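You operate a simulated robot arm through the tools that you are given. There is no shell and no other tool.

The job below is to be done with a simulated robot arm. You get a single attempt, and the scene is never put back.

## Task
Put things in order on the top of the folding table. At the end: the black post stands where the green peg stood; the green peg stands where the grey rolled sock stood; the brown lid prop stands where the black post stood; the grey rolled sock stands on top of the yellow soap dish; the carrot jar stands where the brown lid prop stood; whatever was shut is shut again. Leave all else as you found it, and nothing knocked over.

The check looks at the end state, three seconds after you hand in, the way a careful person would. Anything else that was tipped, shoved, dropped, spilled or broken makes it a failure. Lids that push on must go on centred and level and be pressed home; caps that screw on are set level and turned clockwise until they are tight.

## Robot
A 7-joint arm with a two-finger parallel gripper, fixed in place. Base frame: the origin is at the foot of the arm, x ahead of it, y to its left, z up; the work surface is at about z = 0. Readings come in mm, degrees, newtons and seconds.
With the tool pointing down near the work surface it reaches from about 240 to 620 mm from the base axis. Its first joint turns from -66.0 to 66.0 degrees. Payload 2.6 kg.
The TCP is the grasp point between the finger pads, 30 mm short of the fingertips. In the tool frame z runs along the fingers and y along their closing line. Largest opening 94 mm; finger width 28, thickness 10; the body of the gripper, 50 by 96 mm, starts 55 mm behind the TCP.
Orientation is that of the tool frame in the base frame, as a unit quaternion [x, y, z, w]. With the fingers straight down and closing along the base's y, the tool's x points along the base's -x, its y along +y and its z along -z.

## Interface
- The arm moves only by the tool step_arm. Its argument "deltas" is a list of rows, each a list of 3 entries, a list of its own where there are three numbers: the turn, a rotation vector about the base's x, y, z in degrees, then the shift along the base's x, y, z in cm, then the opening, from 0 (shut) to 1 (fully open). In form: [[[ax, ay, az], [dx, dy, dz], grip], ...]. A call has 1 to 20 rows; each row shifts and turns the commanded pose from where the row before left it. Rows are played at 5 a second. More than 50 mm and 8.6 degrees between two rows, or a gripper value outside its range, and nothing of the call is played. A pose out of reach is approached as far as the arm can. The call stops where the force on the tool passes 40 N (or 10 N more than at its start, if that is more) or the arm is blocked; 0.2 s more then pass. The fingers move at their own pace (about 72 mm/s each) and stop on an object; they squeeze with about 31 N. The grip force told is the motor's: it shows also when the fingers shut on nothing. Time passes only in rows, and 0.2 s behind the last, so rows that do not move let the fingers close. It gives the time, the measured TCP pose, the force on the tool (base axes), the opening and the grip force at its end, in the units of the frame above (readings bear some noise), with the torque about the TCP (base axes, N m) and any sound that the robot's microphone picked up.
- Cameras (640 x 400 px; columns grow to the right, rows downward): "scene" is fixed at [27.8, 430.7, 584]; the picture's right is [-0.85, -0.52, 0.00], its down [-0.30, 0.49, -0.82] and it looks along [0.43, -0.70, -0.58] (base axes); focal length 303 px, centre (320, 200). "wrist" rides on the gripper at [76, 14, -102] in the tool frame; the picture's right is [-0.18, 0.98, 0.00], its down [-0.75, -0.14, -0.64] and it looks along [-0.63, -0.12, 0.77] (tool axes); focal length 243 px, centre (320, 200). There is no depth. A picture from a camera that has moved, and an enlarged one, comes with that camera's place and axes in the base frame and with its lens. The place of the scene camera against the robot may be out by one fixed shift of up to 25 mm in any direction.
- get_image(camera): a new picture of that camera. It takes no simulated time.
- zoom(camera, box): a new picture of the part [left, top, right, bottom] of that camera's present view, enlarged. It takes no simulated time.
- sign_off(): hands the job in; it is judged then, once.

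Places have to be worked out from the pictures, the camera data and where the tool is seen. Open the gripper and draw the arm clear of the work before you hand the job in, unless the task says otherwise.

The tools are called after "Emit:" by a JSON object that holds its "op" and its "data". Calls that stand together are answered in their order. step_arm: Moves the arm, as the interface text tells. Its arguments: {"type":"object","properties":{"deltas":{"type":"array"}},"required":["deltas"]} The other tools are called the same way: get_image (camera) takes a picture; zoom (camera, box) takes an enlarged picture of a part of a camera's view; sign_off () hands the job in.

At the start:

```text
time_s: 0.0
eef_pos: [361.0, -12.1, 276.0]
ee_rot: [0.0, 1.0, 0.001, 0.001]
ft_force: [0.0, -0.5, -0.2]
ft_torque: [0.01, 0.01, 0.01]
width: 93.9
grip_force: 0.1
```

scene: 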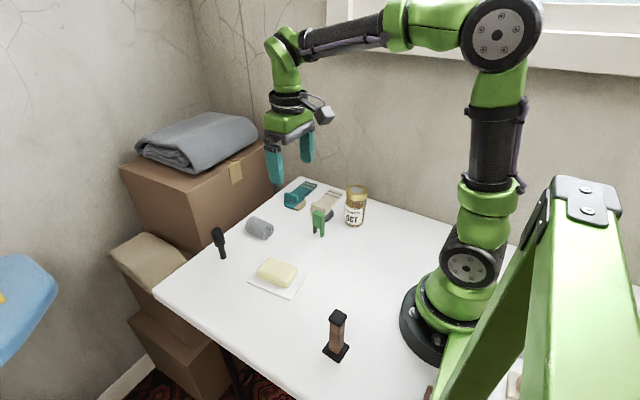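
wrist: 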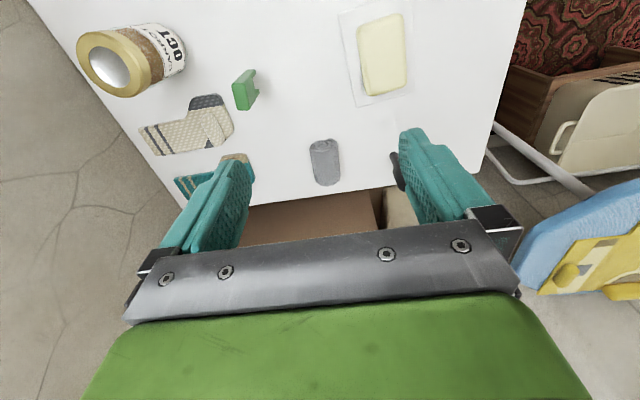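

I start with enlarged views of the table to identify each item and its place.

Emit:
{"op": "zoom", "data": {"camera": "scene", "box": [260, 160, 400, 248]}}

Emit:
{"op": "zoom", "data": {"camera": "scene", "box": [190, 200, 330, 288]}}

Emit:
{"op": "zoom", "data": {"camera": "scene", "box": [230, 250, 400, 370]}}

Emit:
{"op": "zoom", "data": {"camera": "wrist", "box": [60, 0, 300, 150]}}

Emit:
{"op": "zoom", "data": {"camera": "wrist", "box": [220, 0, 540, 200]}}

```text
4.55 times, centred on (330, 204) of scene
camera zoom: at [27.8, 430.7, 584.0], right [-0.85, -0.52, 0.0], down [-0.3, 0.49, -0.82], along [0.43, -0.7, -0.58], focal length 1376 px, centre (274, 182)
```

zoom: 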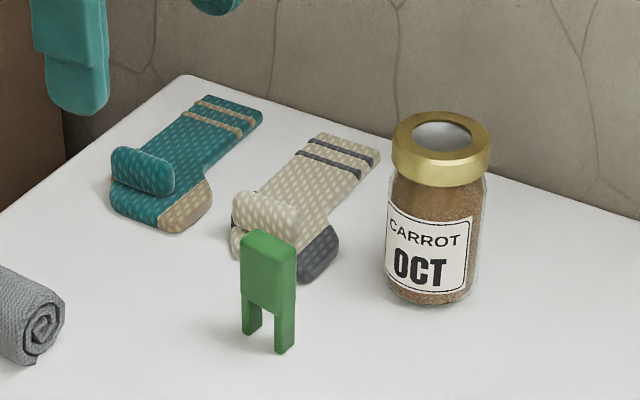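

```text
4.55 times, centred on (260, 244) of scene
camera zoom: at [27.8, 430.7, 584.0], right [-0.85, -0.52, 0.0], down [-0.3, 0.49, -0.82], along [0.43, -0.7, -0.58], focal length 1376 px, centre (593, 0)
```

zoom: 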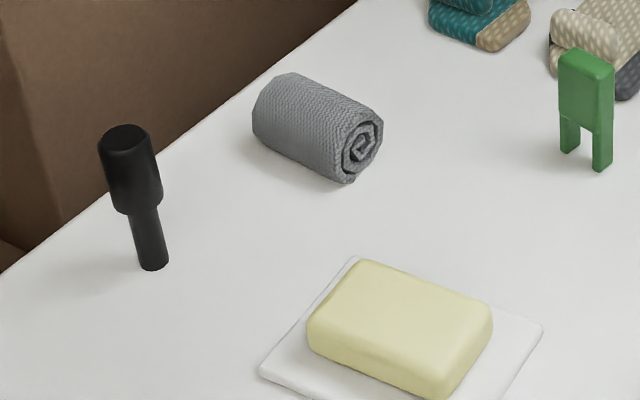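

```text
3.33 times, centred on (315, 310) of scene
camera zoom: at [27.8, 430.7, 584.0], right [-0.85, -0.52, 0.0], down [-0.3, 0.49, -0.82], along [0.43, -0.7, -0.58], focal length 1009 px, centre (337, -167)
```

zoom: 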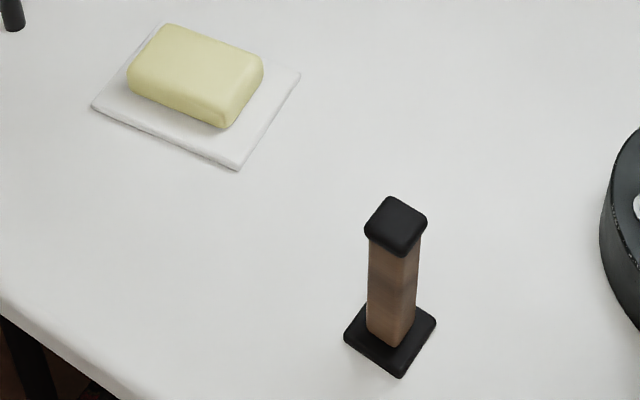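

```text
2.67 times, centred on (180, 75) of wrist
camera zoom: at [285.2, 2.4, 377.5], right [0.18, 0.98, 0.0], down [0.75, -0.14, 0.64], along [0.63, -0.12, -0.77], focal length 647 px, centre (693, 533)
```

zoom: 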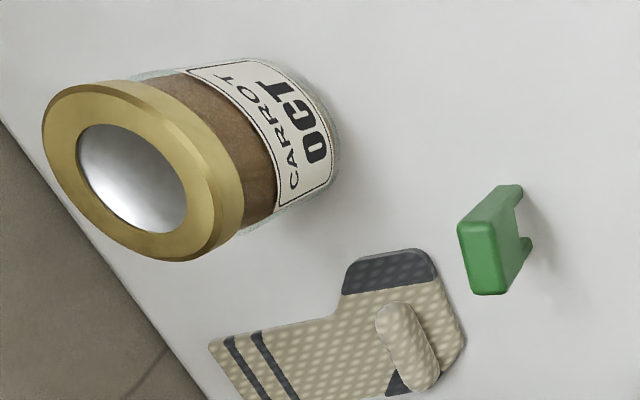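

```text
2.00 times, centred on (380, 100) of wrist
camera zoom: at [285.2, 2.4, 377.5], right [0.18, 0.98, 0.0], down [0.75, -0.14, 0.64], along [0.63, -0.12, -0.77], focal length 485 px, centre (200, 400)
```

zoom: 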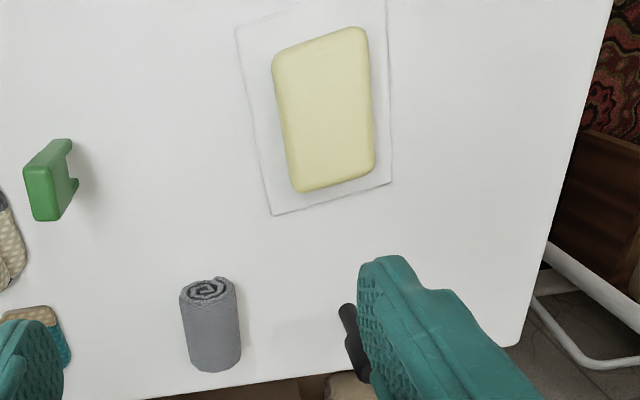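

The layout is clear: sock, green peg, black post, lid prop and jar are all visible. The workable order is sock, peg, post, prop, jar. I pull the arm back to get a more central wrist view.

Emit:
{"op": "step_arm", "data": {"deltas": [[[0, 0, 0], [-3, 0, 1.5], 1], [[0, 0, 0], [-3, 0, 1.5], 1], [[0, 0, 0], [-2, 0, 1], 1], [[0, 0, 0], [0, 0, 0], 1]]}}

Emit:
{"op": "get_image", "data": {"camera": "wrist"}}

```text
time_s: 1.0
eef_pos: [281.6, -11.2, 316.7]
ee_rot: [0.0, 1.0, 0.0, 0.0]
ft_force: [0.0, 0.8, 0.6]
ft_torque: [-0.01, 0.01, 0.01]
width: 94.1
grip_force: 0.0
```

```text
taken
camera wrist: at [205.2, 2.9, 418.1], right [0.18, 0.98, 0.0], down [0.75, -0.14, 0.64], along [0.63, -0.12, -0.77], focal length 243 px, centre (320, 200)
```

wrist: 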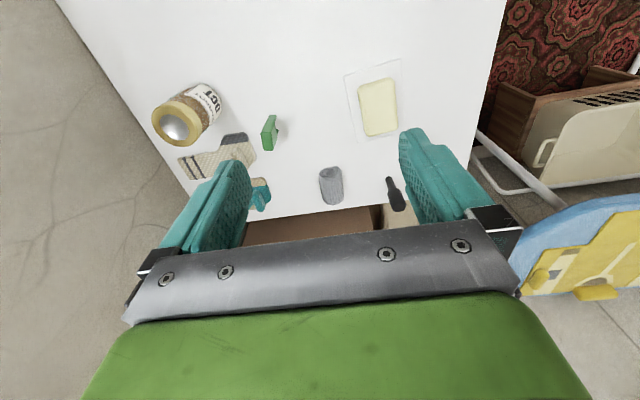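

All items except the lid prop are in this view; I zoom in on each to measure.

Emit:
{"op": "zoom", "data": {"camera": "wrist", "box": [300, 50, 460, 150]}}

Emit:
{"op": "zoom", "data": {"camera": "wrist", "box": [290, 140, 418, 220]}}

Emit:
{"op": "zoom", "data": {"camera": "wrist", "box": [140, 75, 300, 175]}}

```text
4.00 times, centred on (380, 100) of wrist
camera zoom: at [205.2, 2.9, 418.1], right [0.18, 0.98, 0.0], down [0.75, -0.14, 0.64], along [0.63, -0.12, -0.77], focal length 970 px, centre (80, 600)
```

zoom: 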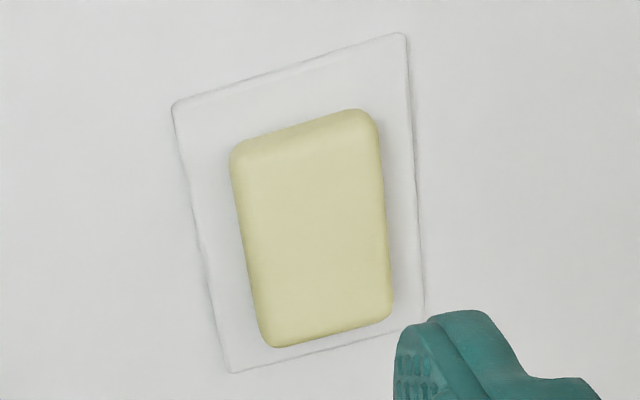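

```text
5.00 times, centred on (354, 180) of wrist
camera zoom: at [205.2, 2.9, 418.1], right [0.18, 0.98, 0.0], down [0.75, -0.14, 0.64], along [0.63, -0.12, -0.77], focal length 1213 px, centre (150, 300)
```

zoom: 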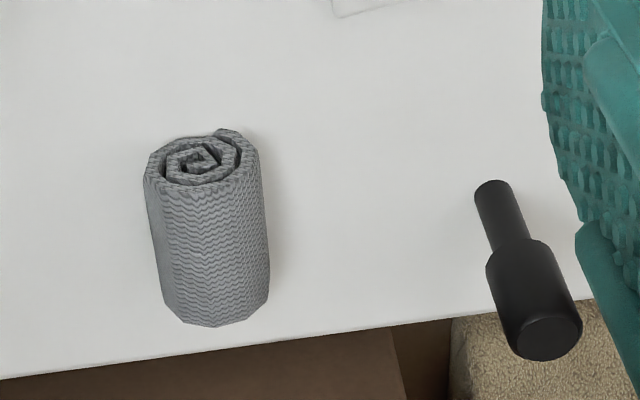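

```text
4.00 times, centred on (220, 125) of wrist
camera zoom: at [205.2, 2.9, 418.1], right [0.18, 0.98, 0.0], down [0.75, -0.14, 0.64], along [0.63, -0.12, -0.77], focal length 970 px, centre (720, 500)
```

zoom: 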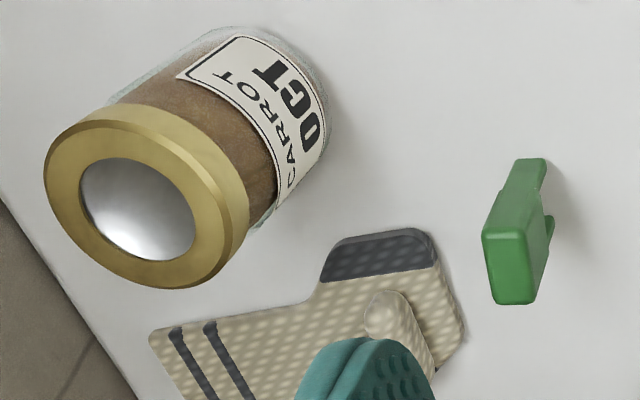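

From this view I place the sock at about (502, -27), lying with its axis nearly along x and about 46 mm across. The soap is at about (361, 72), the peg at (359, -106) and the post at (521, 92). I move to hover over the sock.

Emit:
{"op": "step_arm", "data": {"deltas": [[[0, 0, 0], [3.15, -0.22, -2.7], 1], [[0, 0, 0], [3.15, -0.22, -2.7], 1], [[0, 0, 0], [3.15, -0.22, -2.7], 1], [[0, 0, 0], [3.15, -0.22, -2.7], 1], [[0, 0, 0], [3.15, -0.22, -2.7], 1], [[0, 0, 0], [3.15, -0.22, -2.7], 1], [[0, 0, -4.5], [3.15, -0.22, -2.7], 1], [[0, 0, 0], [0, 0, 0], 1]]}}

Emit:
{"op": "get_image", "data": {"camera": "wrist"}}

Emit:
{"op": "get_image", "data": {"camera": "scene"}}

```text
time_s: 2.8
eef_pos: [503.0, -26.9, 127.1]
ee_rot: [0.039, 0.999, 0.0, 0.001]
ft_force: [-0.9, 0.4, -0.6]
ft_torque: [-0.01, 0.0, -0.02]
width: 94.1
grip_force: 0.1
```

```text
taken
camera wrist: at [428.6, -7.5, 228.6], right [0.26, 0.97, 0.0], down [0.74, -0.2, 0.64], along [0.62, -0.17, -0.77], focal length 243 px, centre (320, 200)
```

wrist: 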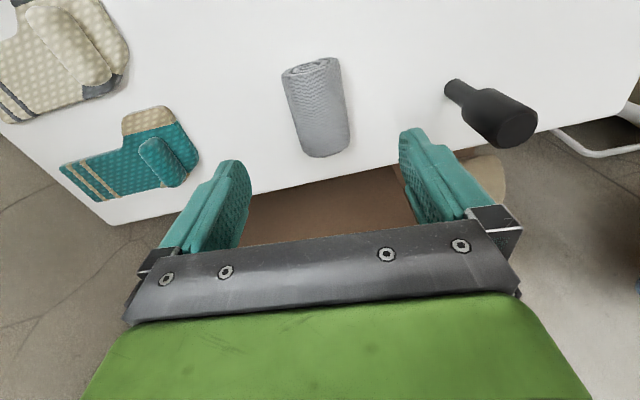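

```text
taken
```

scene: 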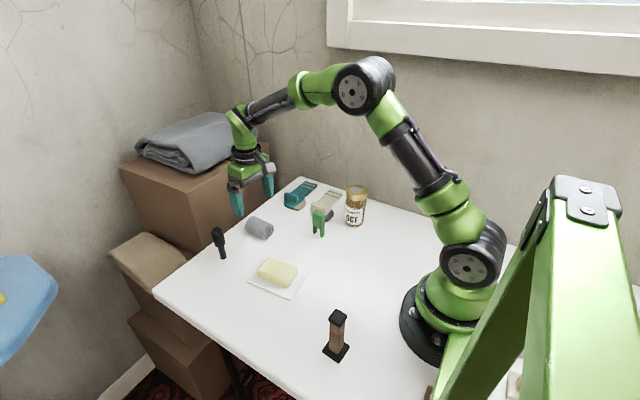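

This view confirms the sock centre at (502, -28) with its axis turned about -4°. I go down so the fingertips are about 6 mm above the table and close on it.

Emit:
{"op": "step_arm", "data": {"deltas": [[[0, 0, 0], [-0.1, -0.1, -3], 1], [[0, 0, 0], [0, 0, -3], 1], [[0, 0, 0], [0, 0, -2], 1], [[0, 0, 0], [0, 0, -1], 1], [[0, 0, 0], [0, 0, 0], 1]]}}

Emit:
{"op": "get_image", "data": {"camera": "wrist"}}

Emit:
{"op": "zoom", "data": {"camera": "scene", "box": [190, 170, 318, 250]}}

```text
time_s: 4.0
eef_pos: [500.8, -30.4, 37.2]
ee_rot: [0.039, 0.999, 0.001, 0.0]
ft_force: [-0.3, 0.4, 0.6]
ft_torque: [0.0, 0.01, 0.0]
width: 93.9
grip_force: 0.1
```

```text
taken
camera wrist: at [426.6, -8.5, 137.9], right [0.26, 0.97, 0.0], down [0.74, -0.2, 0.64], along [0.62, -0.17, -0.77], focal length 243 px, centre (320, 200)
```

wrist: 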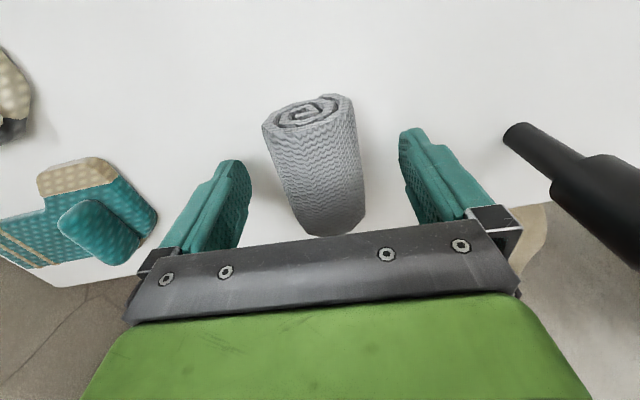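

```text
5.00 times, centred on (254, 210) of scene
camera zoom: at [27.8, 430.7, 584.0], right [-0.85, -0.52, 0.0], down [-0.3, 0.49, -0.82], along [0.43, -0.7, -0.58], focal length 1513 px, centre (650, 150)
```

zoom: 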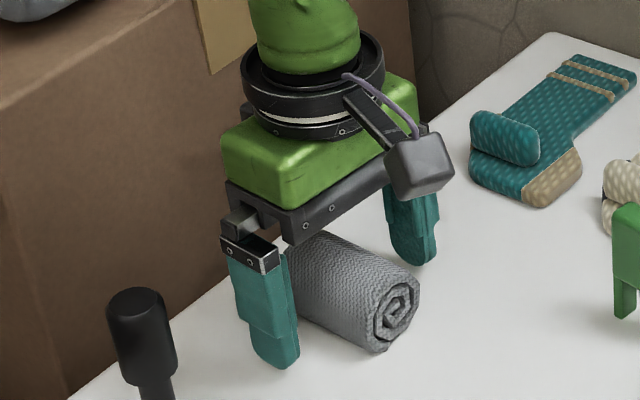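

The fingers straddle the sock cleanly. I close on it and check the grip before lifting.

Emit:
{"op": "step_arm", "data": {"deltas": [[[0, 0, 0], [0, 0, 0], 0.7], [[0, 0, 0], [0, 0, 0], 0.4], [[0, 0, 0], [0, 0, 0], 0.3], [[0, 0, 0], [0, 0, 0], 0.3], [[0, 0, 0], [0, 0, 0], 0.3]]}}

Emit:
{"op": "get_image", "data": {"camera": "wrist"}}

```text
time_s: 5.2
eef_pos: [502.3, -28.3, 36.5]
ee_rot: [0.038, 0.999, 0.0, 0.0]
ft_force: [0.4, 0.2, -0.3]
ft_torque: [0.03, 0.0, -0.03]
width: 43.2
grip_force: 30.6
```

```text
taken
camera wrist: at [426.7, -8.5, 138.2], right [0.26, 0.97, 0.0], down [0.74, -0.2, 0.64], along [0.62, -0.17, -0.77], focal length 243 px, centre (320, 200)
```

wrist: 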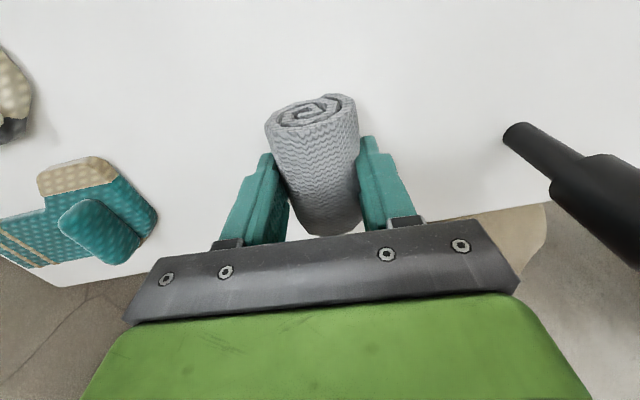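

The grip holds at 43 mm with 31 N. I lift the sock straight up.

Emit:
{"op": "step_arm", "data": {"deltas": [[[0, 0, 0], [0, 0, 1.5], 0.3], [[0, 0, 0], [0, 0, 3], 0.3], [[0, 0, 0], [0, 0, 4], 0.3], [[0, 0, 0], [0, 0, 4], 0.3], [[0, 0, 0], [0, 0, 0], 0.3]]}}

Emit:
{"op": "get_image", "data": {"camera": "wrist"}}

```text
time_s: 6.4
eef_pos: [502.9, -23.9, 162.2]
ee_rot: [0.04, 0.999, -0.001, 0.0]
ft_force: [0.4, -1.0, -0.8]
ft_torque: [0.01, 0.04, 0.0]
width: 43.2
grip_force: 30.5
```

```text
taken
camera wrist: at [426.9, -4.0, 263.6], right [0.26, 0.97, 0.0], down [0.74, -0.2, 0.64], along [0.62, -0.17, -0.77], focal length 243 px, centre (320, 200)
```

wrist: 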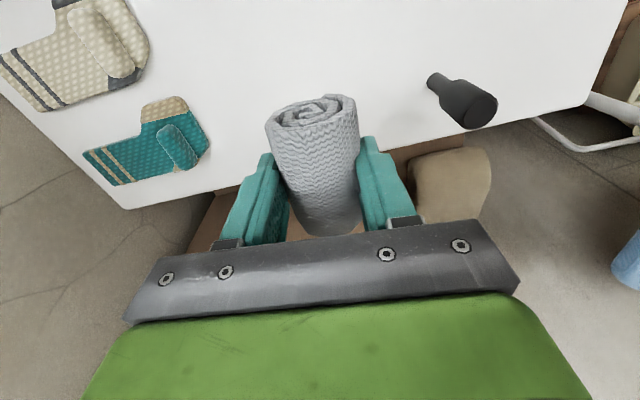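

The sock is held firmly. I carry it at this height to above the soap, turning it to align with the soap's long side.

Emit:
{"op": "step_arm", "data": {"deltas": [[[0, 0, 3], [-3.5, 2.4, 0], 0.3], [[0, 0, 3], [-3.5, 2.4, 0], 0.3], [[0, 0, 3], [-3.5, 2.4, 0], 0.3], [[0, 0, 3], [-3.6, 2.4, 0], 0.3], [[0, 0, 0], [0, 0, 0], 0.3], [[0, 0, 0], [0, 0, 0], 0.3]]}}

Emit:
{"op": "get_image", "data": {"camera": "wrist"}}

Emit:
{"op": "zoom", "data": {"camera": "scene", "box": [190, 180, 390, 305]}}

```text
time_s: 7.8
eef_pos: [359.0, 69.0, 161.9]
ee_rot: [-0.066, 0.998, 0.0, 0.0]
ft_force: [-0.4, 0.1, 0.1]
ft_torque: [0.0, -0.01, -0.03]
width: 43.2
grip_force: 31.2
```

```text
taken
camera wrist: at [281.3, 73.6, 263.1], right [0.05, 1.0, 0.0], down [0.77, -0.04, 0.64], along [0.64, -0.03, -0.77], focal length 243 px, centre (320, 200)
```

wrist: 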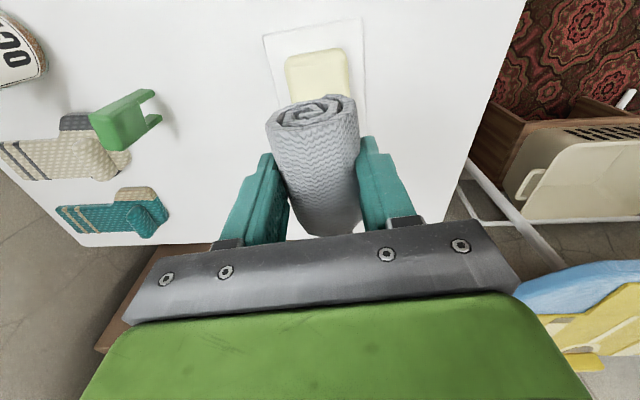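

```text
3.20 times, centred on (290, 242) of scene
camera zoom: at [27.8, 430.7, 584.0], right [-0.85, -0.52, 0.0], down [-0.3, 0.49, -0.82], along [0.43, -0.7, -0.58], focal length 968 px, centre (416, 64)
```

zoom: 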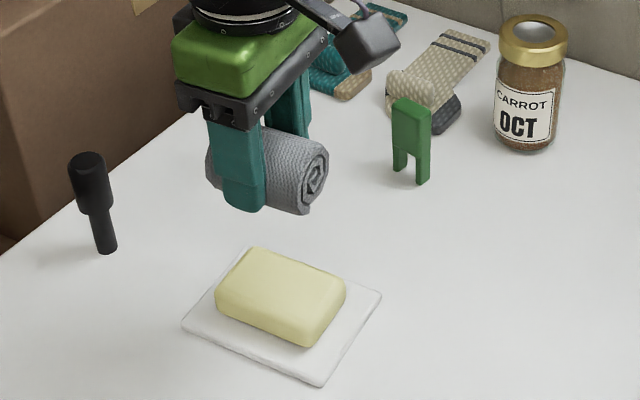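

I zoom into the soap in this view to check the alignment before lowering.

Emit:
{"op": "zoom", "data": {"camera": "wrist", "box": [240, 10, 400, 110]}}

```text
4.00 times, centred on (320, 60) of wrist
camera zoom: at [281.3, 73.6, 263.1], right [0.05, 1.0, 0.0], down [0.77, -0.04, 0.64], along [0.64, -0.03, -0.77], focal length 970 px, centre (320, 760)
```

zoom: 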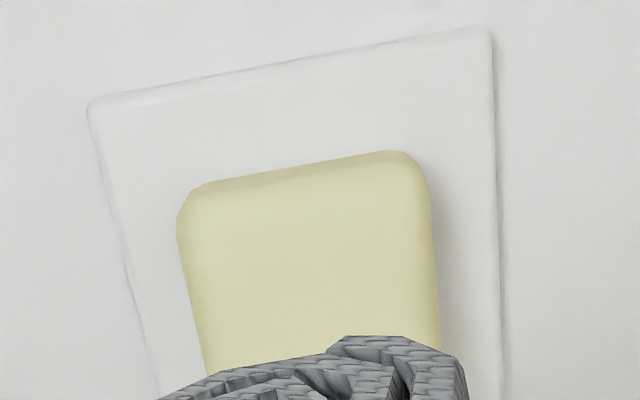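

The soap axis is about 4° from x, centred near (362, 71). I correct by a few mm and come down until the sock is just above it.

Emit:
{"op": "step_arm", "data": {"deltas": [[[0, 0, -1.5], [0.3, 0.15, -2.5], 0.3], [[0, 0, -1.5], [0, 0, -3], 0.3], [[0, 0, 0], [0, 0, -2.5], 0.3], [[0, 0, 0], [0, 0, -0.6], 0.3], [[0, 0, 0], [0, 0, 0], 0.3], [[0, 0, 0], [0, 0, 0], 0.3]]}}

Emit:
{"op": "zoom", "data": {"camera": "scene", "box": [220, 225, 340, 300]}}

Emit:
{"op": "get_image", "data": {"camera": "wrist"}}

```text
time_s: 9.2
eef_pos: [359.9, 67.1, 76.5]
ee_rot: [-0.039, 0.999, 0.0, 0.0]
ft_force: [0.0, 1.1, -0.2]
ft_torque: [-0.02, 0.01, 0.02]
width: 43.9
grip_force: 30.6
```

```text
5.33 times, centred on (280, 262) of scene
camera zoom: at [27.8, 430.7, 584.0], right [-0.85, -0.52, 0.0], down [-0.3, 0.49, -0.82], along [0.43, -0.7, -0.58], focal length 1614 px, centre (533, -133)
```

zoom: 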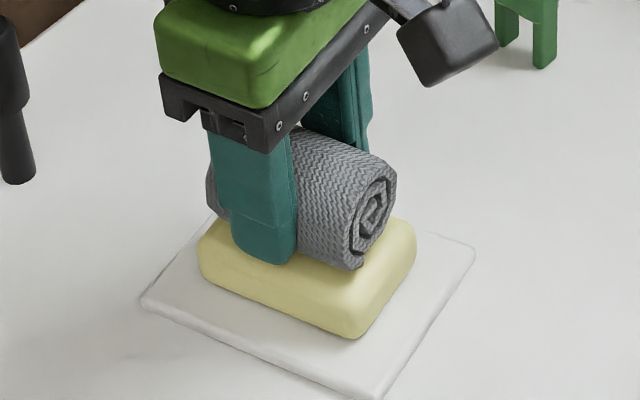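

```text
taken
camera wrist: at [283.5, 76.9, 176.8], right [0.11, 0.99, 0.0], down [0.76, -0.08, 0.64], along [0.64, -0.07, -0.77], focal length 243 px, centre (320, 200)
```

wrist: 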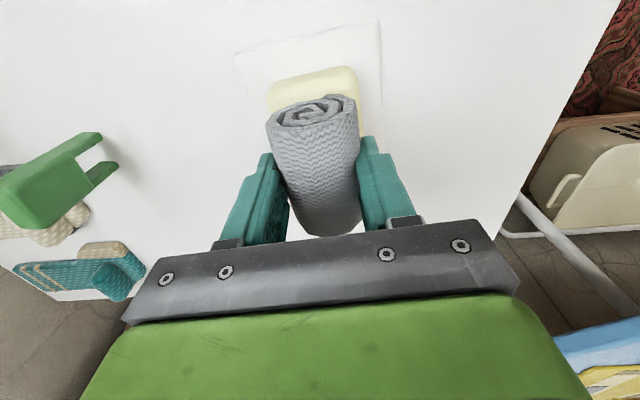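

The sock sits about right over the soap, a few mm to shift. I lower in small steps while watching the force.

Emit:
{"op": "step_arm", "data": {"deltas": [[[0, 0, 0], [0.2, 0.25, -0.2], 0.3], [[0, 0, 0], [0, 0, -0.2], 0.3], [[0, 0, 0], [0, 0, -0.2], 0.3], [[0, 0, 0], [0, 0, 0], 0.3], [[0, 0, 0], [0, 0, 0], 0.3]]}}

Emit:
{"op": "zoom", "data": {"camera": "scene", "box": [240, 240, 320, 290]}}

```text
time_s: 10.4
eef_pos: [363.3, 70.3, 70.6]
ee_rot: [-0.039, 0.999, 0.0, 0.001]
ft_force: [-1.7, 0.7, 9.9]
ft_torque: [0.01, 0.13, -0.01]
width: 43.5
grip_force: 31.2
```

```text
8.00 times, centred on (280, 265) of scene
camera zoom: at [27.7, 430.7, 584.0], right [-0.85, -0.52, 0.0], down [-0.3, 0.49, -0.82], along [0.43, -0.7, -0.58], focal length 2421 px, centre (640, -320)
```

zoom: 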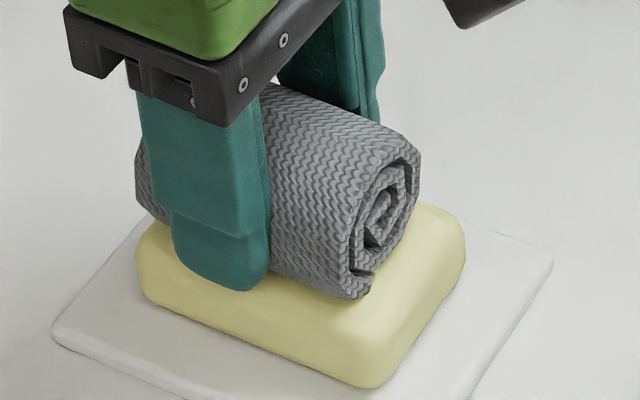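

Contact: 10 N upward, so the sock rests on the soap. I ease off a hair, open the fingers and rise straight up.

Emit:
{"op": "step_arm", "data": {"deltas": [[[0, 0, 0], [0, 0, 0.05], 0.3], [[0, 0, 0], [0, 0, 0], 0.5], [[0, 0, 0], [0, 0, 0], 0.6], [[0, 0, 0], [0, 0, 0], 0.75], [[0, 0, 0], [0, 0, 0], 0.75]]}}

Emit:
{"op": "get_image", "data": {"camera": "wrist"}}

Emit:
{"op": "zoom", "data": {"camera": "scene", "box": [240, 240, 320, 290]}}

```text
time_s: 11.6
eef_pos: [364.7, 71.2, 69.2]
ee_rot: [-0.038, 0.999, -0.001, 0.0]
ft_force: [-0.2, 0.3, 0.6]
ft_torque: [-0.05, 0.02, 0.0]
width: 70.7
grip_force: 0.0
```

```text
taken
camera wrist: at [286.5, 80.1, 171.6], right [0.11, 0.99, 0.0], down [0.76, -0.08, 0.64], along [0.64, -0.07, -0.77], focal length 243 px, centre (320, 200)
```

wrist: 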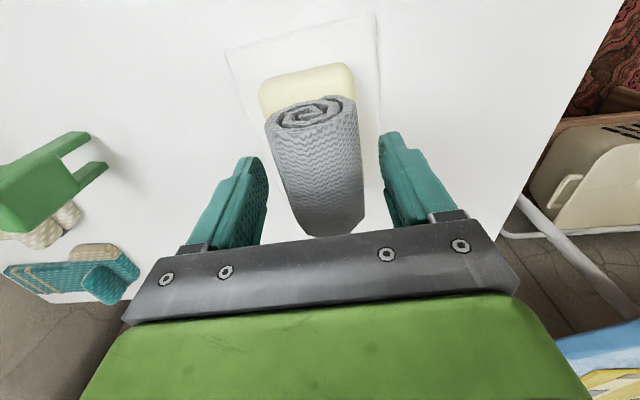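

```text
8.00 times, centred on (280, 265) of scene
camera zoom: at [27.8, 430.7, 584.0], right [-0.85, -0.52, 0.0], down [-0.3, 0.49, -0.82], along [0.43, -0.7, -0.58], focal length 2421 px, centre (640, -320)
```

zoom: 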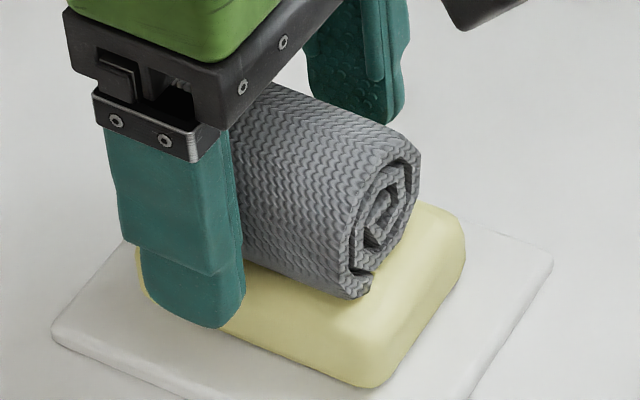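

The sock stayed in place on release. I rise clear and look from above.

Emit:
{"op": "step_arm", "data": {"deltas": [[[0, 0, 0], [0, 0, 2], 0.75], [[0, 0, 0], [0, 0, 4], 0.75], [[0, 0, 0], [0, 0, 4], 0.75], [[0, 0, -4.5], [-3, -2, 3], 0.75], [[0, 0, 0], [-3, -3, 2], 0.75], [[0, 0, 0], [0, 0, 0], 0.75]]}}

Emit:
{"op": "get_image", "data": {"camera": "wrist"}}

Emit:
{"op": "zoom", "data": {"camera": "scene", "box": [190, 190, 390, 315]}}

```text
time_s: 13.0
eef_pos: [305.8, 25.2, 221.3]
ee_rot: [0.0, 1.0, 0.0, 0.0]
ft_force: [-0.4, 0.0, -0.3]
ft_torque: [0.0, -0.01, 0.04]
width: 70.5
grip_force: 0.0
```

```text
taken
camera wrist: at [228.7, 39.8, 322.5], right [0.18, 0.98, 0.0], down [0.75, -0.14, 0.64], along [0.63, -0.12, -0.77], focal length 243 px, centre (320, 200)
```

wrist: 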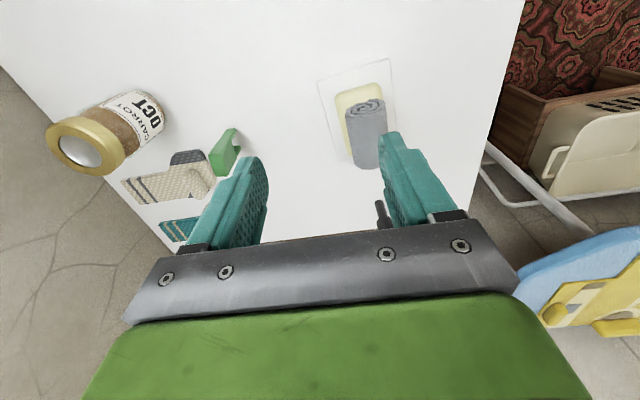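

```text
3.20 times, centred on (290, 252) of scene
camera zoom: at [27.8, 430.7, 584.0], right [-0.85, -0.52, 0.0], down [-0.3, 0.49, -0.82], along [0.43, -0.7, -0.58], focal length 968 px, centre (416, 32)
```

zoom: 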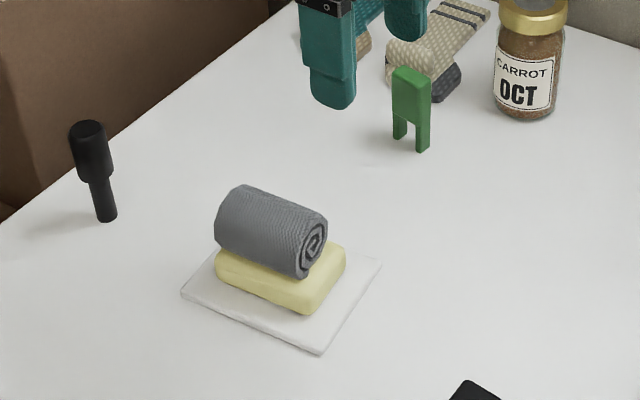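

The sock sits centred on the soap. Next the peg: I move to a spot looking straight at it.

Emit:
{"op": "step_arm", "data": {"deltas": [[[0, 0, 0], [0, -4.4, -1], 0.75], [[0, 0, 0], [0, -4.4, -1], 0.75], [[0, 0, 0], [-0.5, -4.3, -1.5], 0.75], [[0, 0, 0], [0, 0, 0], 0.75]]}}

Emit:
{"op": "get_image", "data": {"camera": "wrist"}}

Emit:
{"op": "zoom", "data": {"camera": "wrist", "box": [240, 70, 400, 170]}}

```text
time_s: 14.0
eef_pos: [300.2, -108.1, 185.5]
ee_rot: [0.0, 1.0, 0.0, 0.0]
ft_force: [0.2, -0.1, -0.5]
ft_torque: [0.01, -0.02, 0.0]
width: 70.2
grip_force: 0.1
```

```text
taken
camera wrist: at [223.9, -93.5, 285.7], right [0.18, 0.98, 0.0], down [0.75, -0.14, 0.64], along [0.63, -0.12, -0.77], focal length 243 px, centre (320, 200)
```

wrist: 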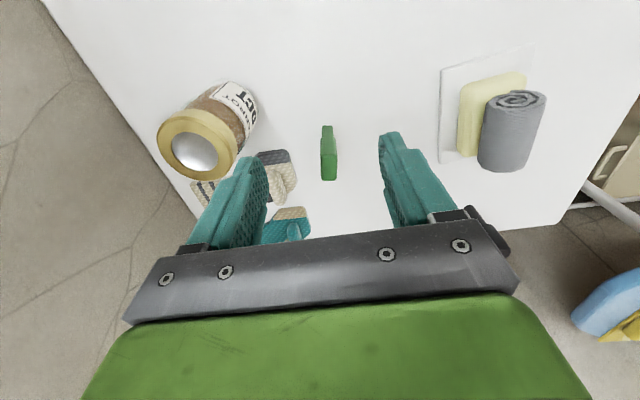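

```text
4.00 times, centred on (320, 120) of wrist
camera zoom: at [223.9, -93.5, 285.7], right [0.18, 0.98, 0.0], down [0.75, -0.14, 0.64], along [0.63, -0.12, -0.77], focal length 970 px, centre (320, 520)
```

zoom: 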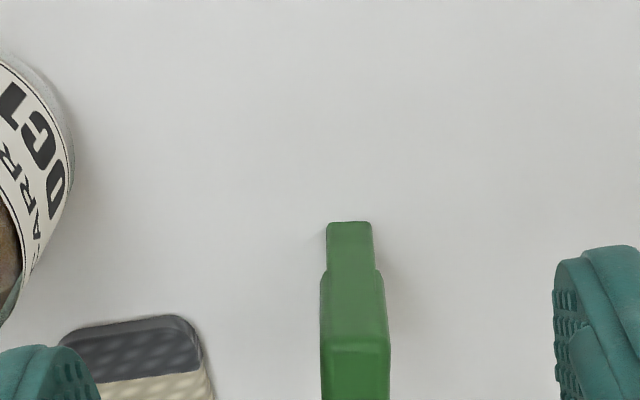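

The peg's near foot edge reads x=344, with its centre at about (359, -106.5), 73 mm tall and about 17 mm thick in y. I move over it with a narrower opening.

Emit:
{"op": "step_arm", "data": {"deltas": [[[0, 0, 0], [3, 0.1, -2], 0.55], [[0, 0, 0], [2.9, 0.1, -2], 0.55], [[0, 0, 0], [0, 0, -1], 0.55], [[0, 0, 0], [0, 0, 0], 0.55], [[0, 0, 0], [0, 0, 0], 0.55]]}}

Emit:
{"op": "get_image", "data": {"camera": "wrist"}}

Emit:
{"op": "zoom", "data": {"camera": "wrist", "box": [240, 20, 400, 120]}}

```text
time_s: 15.2
eef_pos: [357.5, -107.9, 135.5]
ee_rot: [0.0, 1.0, 0.0, 0.0]
ft_force: [0.0, -0.2, 0.2]
ft_torque: [-0.01, -0.02, 0.01]
width: 51.7
grip_force: 0.1
```

```text
taken
camera wrist: at [281.8, -93.6, 236.6], right [0.18, 0.98, 0.0], down [0.75, -0.14, 0.64], along [0.63, -0.12, -0.77], focal length 243 px, centre (320, 200)
```

wrist: 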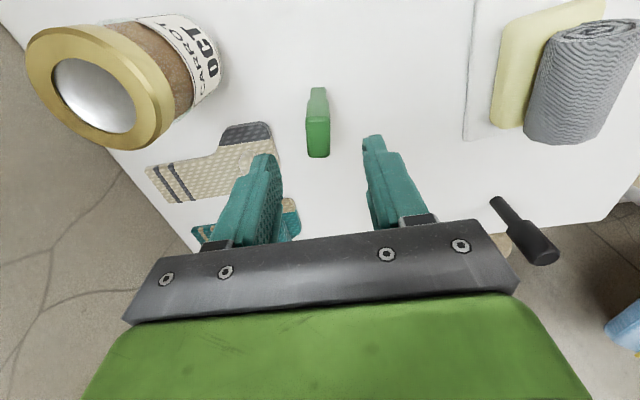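

```text
4.00 times, centred on (320, 70) of wrist
camera zoom: at [281.8, -93.6, 236.6], right [0.18, 0.98, 0.0], down [0.75, -0.14, 0.64], along [0.63, -0.12, -0.77], focal length 970 px, centre (320, 720)
```

zoom: 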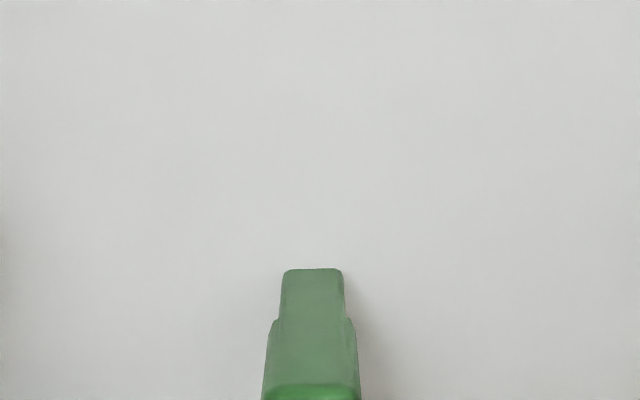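

The foot edge agrees (x≈344). I zoom onto the peg's top to check its yaw before grasping.

Emit:
{"op": "zoom", "data": {"camera": "wrist", "box": [278, 80, 358, 130]}}

Emit:
{"op": "zoom", "data": {"camera": "wrist", "box": [278, 115, 358, 165]}}

```text
8.00 times, centred on (318, 105) of wrist
camera zoom: at [281.8, -93.6, 236.6], right [0.18, 0.98, 0.0], down [0.75, -0.14, 0.64], along [0.63, -0.12, -0.77], focal length 1941 px, centre (336, 960)
```

zoom: 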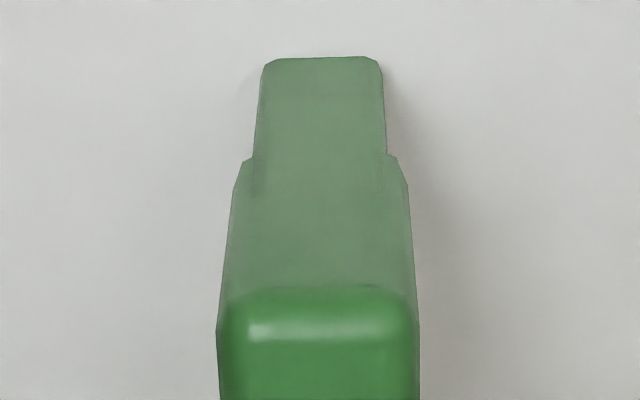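

```text
8.00 times, centred on (318, 140) of wrist
camera zoom: at [281.8, -93.6, 236.6], right [0.18, 0.98, 0.0], down [0.75, -0.14, 0.64], along [0.63, -0.12, -0.77], focal length 1941 px, centre (336, 680)
```

zoom: 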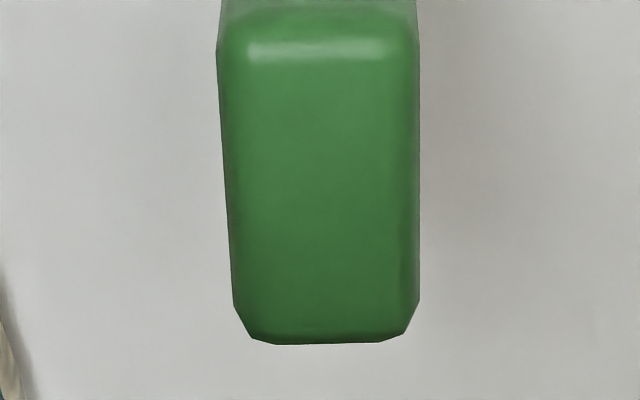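

The peg is turned about -9° and centred at (359.5, -109). I match the yaw and come down to grip its body, with the fingertips at about z=22.

Emit:
{"op": "step_arm", "data": {"deltas": [[[0, 0, -4.5], [0.17, -0.14, 0], 0.55], [[0, 0, -4.5], [0, 0, -2.5], 0.55], [[0, 0, 0], [0, 0, -2.5], 0.55], [[0, 0, 0], [0, 0, -2.3], 0.55], [[0, 0, 0], [0, 0, -1], 0.55], [[0, 0, 0], [0, 0, 0], 0.55]]}}

Emit:
{"op": "get_image", "data": {"camera": "wrist"}}

Emit:
{"op": "zoom", "data": {"camera": "scene", "box": [260, 160, 388, 240]}}

```text
time_s: 16.6
eef_pos: [360.0, -108.3, 52.8]
ee_rot: [0.078, 0.997, 0.0, 0.0]
ft_force: [0.1, 0.4, 0.9]
ft_torque: [0.03, 0.0, 0.02]
width: 51.5
grip_force: 0.0
```

```text
taken
camera wrist: at [286.8, -82.3, 154.7], right [0.34, 0.94, 0.0], down [0.72, -0.26, 0.64], along [0.6, -0.22, -0.77], focal length 243 px, centre (320, 200)
```

wrist: 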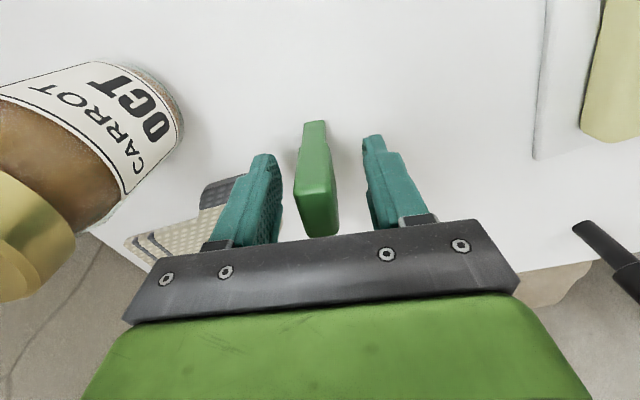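

```text
5.00 times, centred on (324, 200) of scene
camera zoom: at [27.8, 430.7, 584.0], right [-0.85, -0.52, 0.0], down [-0.3, 0.49, -0.82], along [0.43, -0.7, -0.58], focal length 1513 px, centre (300, 200)
```

zoom: 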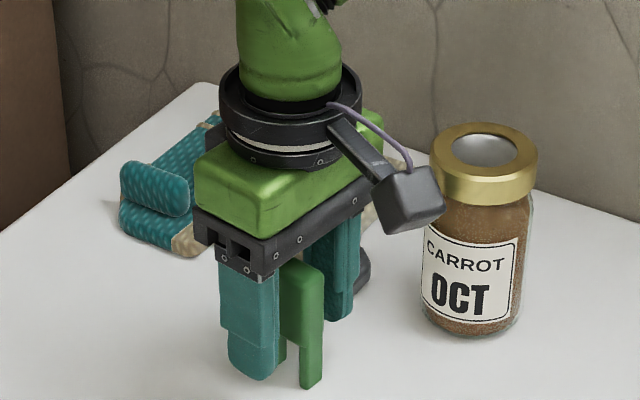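

The peg is centred between the fingers to within about 1 mm. I close gently.

Emit:
{"op": "step_arm", "data": {"deltas": [[[0, 0, 0], [0, 0, 0], 0.35], [[0, 0, 0], [0, 0, 0], 0.25], [[0, 0, 0], [0, 0, 0], 0.18], [[0, 0, 0], [0, 0, 0], 0.1], [[0, 0, 0], [0, 0, 0], 0.1], [[0, 0, 0], [0, 0, 0], 0.1]]}}

Emit:
{"op": "get_image", "data": {"camera": "wrist"}}

```text
time_s: 18.0
eef_pos: [361.1, -108.2, 53.0]
ee_rot: [0.079, 0.997, 0.0, 0.001]
ft_force: [0.7, -0.4, 0.6]
ft_torque: [-0.01, 0.03, -0.04]
width: 20.9
grip_force: 31.1
```

```text
taken
camera wrist: at [286.8, -82.4, 155.0], right [0.34, 0.94, 0.0], down [0.72, -0.26, 0.64], along [0.6, -0.22, -0.77], focal length 243 px, centre (320, 200)
```

wrist: 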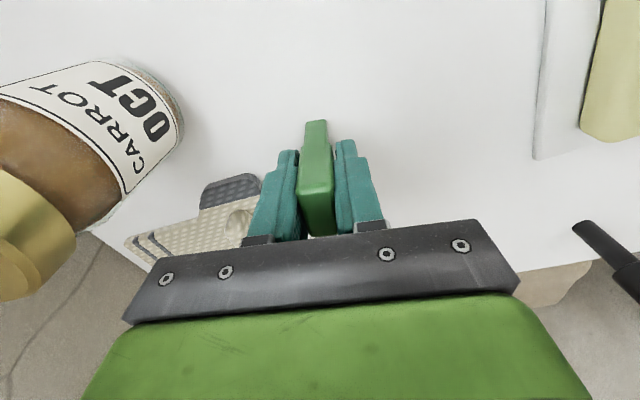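

The peg is gripped (31 N). I lift it straight up.

Emit:
{"op": "step_arm", "data": {"deltas": [[[0, 0, 0], [0, 0, 1], 0.1], [[0, 0, 0], [0, 0, 3], 0.1], [[0, 0, 0], [0, 0, 4], 0.1], [[0, 0, 0], [0, 0, 3], 0.1], [[0, 0, 0], [0, 0, 0], 0.1]]}}

Emit:
{"op": "get_image", "data": {"camera": "wrist"}}

Emit:
{"op": "zoom", "data": {"camera": "scene", "box": [240, 140, 400, 240]}}

```text
time_s: 19.2
eef_pos: [361.1, -110.1, 164.2]
ee_rot: [0.078, 0.997, 0.0, 0.001]
ft_force: [-0.8, 0.7, 0.2]
ft_torque: [0.02, 0.01, 0.0]
width: 20.9
grip_force: 31.1
```

```text
taken
camera wrist: at [288.6, -84.1, 265.9], right [0.34, 0.94, 0.0], down [0.72, -0.26, 0.64], along [0.6, -0.22, -0.77], focal length 243 px, centre (320, 200)
```

wrist: 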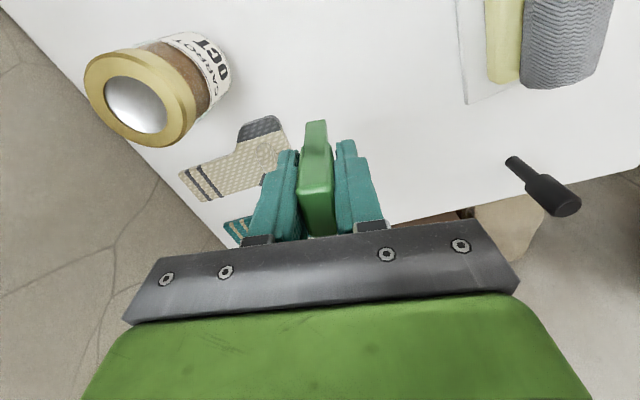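

```text
4.00 times, centred on (320, 190) of scene
camera zoom: at [27.8, 430.7, 584.0], right [-0.85, -0.52, 0.0], down [-0.3, 0.49, -0.82], along [0.43, -0.7, -0.58], focal length 1211 px, centre (320, 240)
```

zoom: 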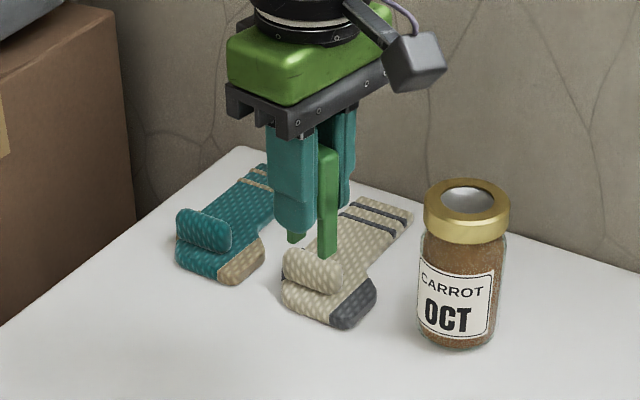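

The peg is lifted cleanly. I carry it to above the sock's old place (502, -28).

Emit:
{"op": "step_arm", "data": {"deltas": [[[0, 0, 0], [3.5, 2.05, 0], 0.1], [[0, 0, 0], [3.5, 2.05, 0], 0.1], [[0, 0, 0], [3.5, 2.05, 0], 0.1], [[0, 0, 0], [3.5, 2.05, -1], 0.1], [[0, 0, 0], [0, 0, -2], 0.1], [[0, 0, 0], [0, 0, 0], 0.1], [[0, 0, 0], [0, 0, 0], 0.1]]}}

Emit:
{"op": "get_image", "data": {"camera": "wrist"}}

```text
time_s: 20.8
eef_pos: [502.2, -25.5, 130.7]
ee_rot: [0.078, 0.997, 0.0, 0.0]
ft_force: [0.8, 0.0, 0.0]
ft_torque: [0.04, -0.02, -0.01]
width: 20.9
grip_force: 31.2
```

```text
taken
camera wrist: at [430.0, 0.8, 233.4], right [0.34, 0.94, 0.0], down [0.72, -0.26, 0.64], along [0.6, -0.22, -0.77], focal length 243 px, centre (320, 200)
```

wrist: 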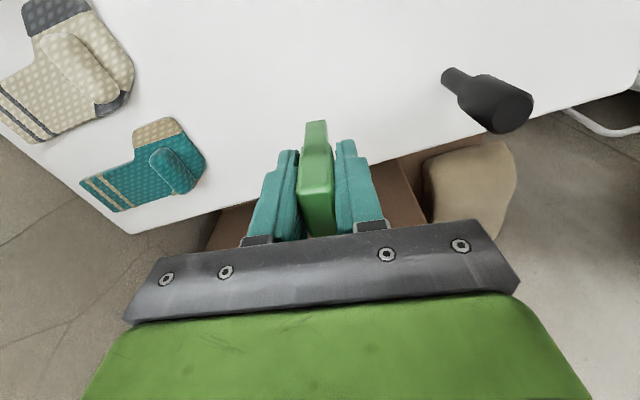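

TCP is at (502.5, -25). I shift 3 mm in -y and lower until the feet are a few mm above the table.

Emit:
{"op": "step_arm", "data": {"deltas": [[[0, 0, 0], [-0.05, -0.3, -2.5], 0.1], [[0, 0, 0], [0, 0, -2.5], 0.1], [[0, 0, 0], [0, 0, -1.7], 0.1], [[0, 0, 0], [0, 0, -0.5], 0.1], [[0, 0, 0], [0, 0, 0], 0.1], [[0, 0, 0], [0, 0, 0], 0.1]]}}

Emit:
{"op": "get_image", "data": {"camera": "wrist"}}

Emit:
{"op": "zoom", "data": {"camera": "scene", "box": [220, 190, 300, 240]}}

```text
time_s: 22.2
eef_pos: [500.1, -31.5, 60.5]
ee_rot: [0.079, 0.997, 0.0, 0.0]
ft_force: [0.2, 0.0, 0.3]
ft_torque: [-0.01, -0.04, -0.02]
width: 21.1
grip_force: 31.1
```

```text
taken
camera wrist: at [426.9, -3.6, 162.4], right [0.34, 0.94, 0.0], down [0.72, -0.26, 0.64], along [0.6, -0.22, -0.77], focal length 243 px, centre (320, 200)
```

wrist: 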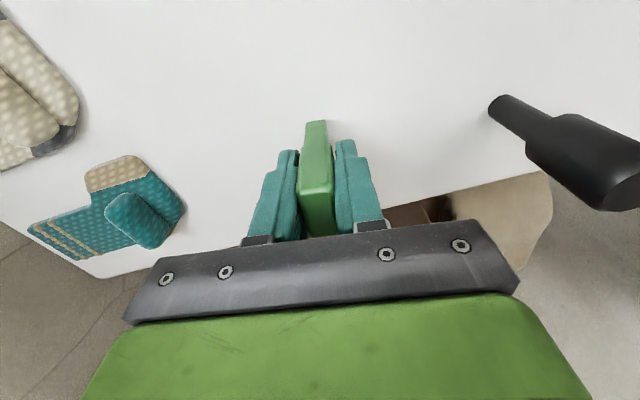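

```text
8.00 times, centred on (260, 215) of scene
camera zoom: at [27.8, 430.7, 584.0], right [-0.85, -0.52, 0.0], down [-0.3, 0.49, -0.82], along [0.43, -0.7, -0.58], focal length 2421 px, centre (800, 80)
```

zoom: 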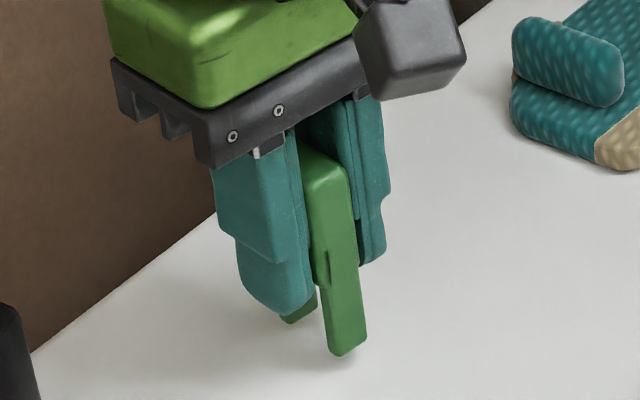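

TCP is at about (500, -29) with feet about 7 mm up. I correct by 2 mm and lower slowly to contact.

Emit:
{"op": "step_arm", "data": {"deltas": [[[0, 0, 0], [0.2, 0.1, -0.3], 0.1], [[0, 0, 0], [0, 0, -0.2], 0.1], [[0, 0, 0], [0, 0, -0.1], 0.1], [[0, 0, 0], [0, 0, 0], 0.1], [[0, 0, 0], [0, 0, 0], 0.1]]}}

Emit:
{"op": "zoom", "data": {"camera": "scene", "box": [220, 190, 300, 240]}}

```text
time_s: 23.4
eef_pos: [503.1, -29.5, 53.8]
ee_rot: [0.078, 0.997, 0.0, -0.001]
ft_force: [0.5, 0.9, 0.1]
ft_torque: [-0.02, 0.0, 0.02]
width: 21.0
grip_force: 30.4
```

```text
8.00 times, centred on (260, 215) of scene
camera zoom: at [27.8, 430.7, 584.0], right [-0.85, -0.52, 0.0], down [-0.3, 0.49, -0.82], along [0.43, -0.7, -0.58], focal length 2421 px, centre (800, 80)
```

zoom: 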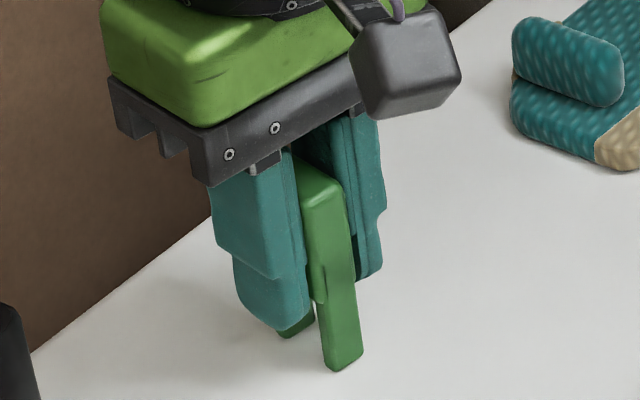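

No contact yet; about 1 mm remains. I lower in 0.7 mm steps.

Emit:
{"op": "step_arm", "data": {"deltas": [[[0, 0, 0], [0, 0, -0.07], 0.1], [[0, 0, 0], [0, 0, -0.06], 0.1], [[0, 0, 0], [0, 0, 0], 0.1], [[0, 0, 0], [0, 0, 0], 0.1]]}}

```text
time_s: 24.4
eef_pos: [503.0, -28.5, 53.4]
ee_rot: [0.078, 0.997, -0.001, 0.001]
ft_force: [-7.1, -0.1, 14.6]
ft_torque: [-0.04, 0.28, -0.02]
width: 21.1
grip_force: 31.2
```

The feet are down (15 N up). I relieve the preload slightly, then open and let go.

Emit:
{"op": "step_arm", "data": {"deltas": [[[0, 0, 0], [0, 0, 0.06], 0.1], [[0, 0, 0], [0, 0, 0], 0.1], [[0, 0, 0], [0, 0, 0], 0.1]]}}

```text
time_s: 25.2
eef_pos: [502.4, -29.2, 53.9]
ee_rot: [0.077, 0.997, 0.0, 0.0]
ft_force: [4.1, -0.3, 4.8]
ft_torque: [-0.05, -0.21, 0.0]
width: 21.3
grip_force: 31.2
```

Emit:
{"op": "step_arm", "data": {"deltas": [[[0, 0, 0], [0, 0, 0], 0.28], [[0, 0, 0], [0, 0, 0], 0.35], [[0, 0, 0], [0, 0, 0], 0.45], [[0, 0, 0], [0, 0, 0], 0.55], [[0, 0, 0], [0, 0, 0], 0.55]]}}

Emit:
{"op": "get_image", "data": {"camera": "wrist"}}

Emit:
{"op": "zoom", "data": {"camera": "scene", "box": [220, 190, 300, 240]}}

```text
time_s: 26.4
eef_pos: [501.4, -29.0, 52.9]
ee_rot: [0.078, 0.997, 0.0, 0.0]
ft_force: [-0.4, -0.7, -0.3]
ft_torque: [0.03, 0.0, -0.01]
width: 51.8
grip_force: 0.1
```

```text
taken
camera wrist: at [428.8, -2.3, 154.7], right [0.34, 0.94, 0.0], down [0.72, -0.26, 0.64], along [0.6, -0.22, -0.77], focal length 243 px, centre (320, 200)
```

wrist: 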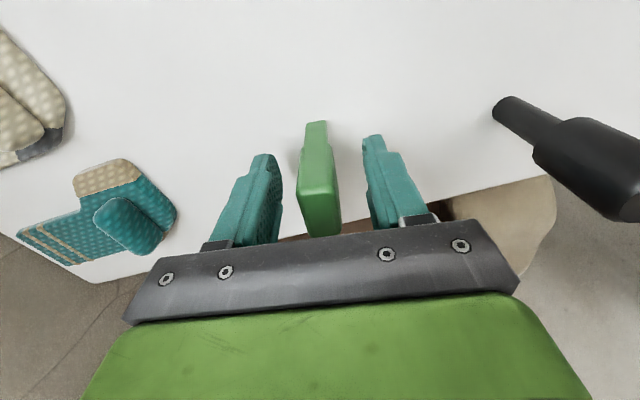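

```text
8.00 times, centred on (260, 215) of scene
camera zoom: at [27.8, 430.7, 584.0], right [-0.85, -0.52, 0.0], down [-0.3, 0.49, -0.82], along [0.43, -0.7, -0.58], focal length 2421 px, centre (800, 80)
```

zoom: 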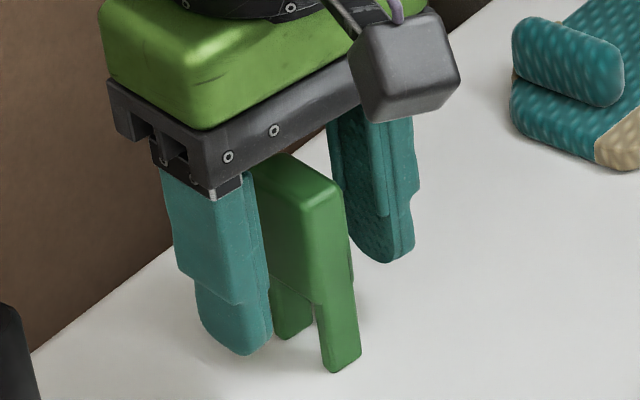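

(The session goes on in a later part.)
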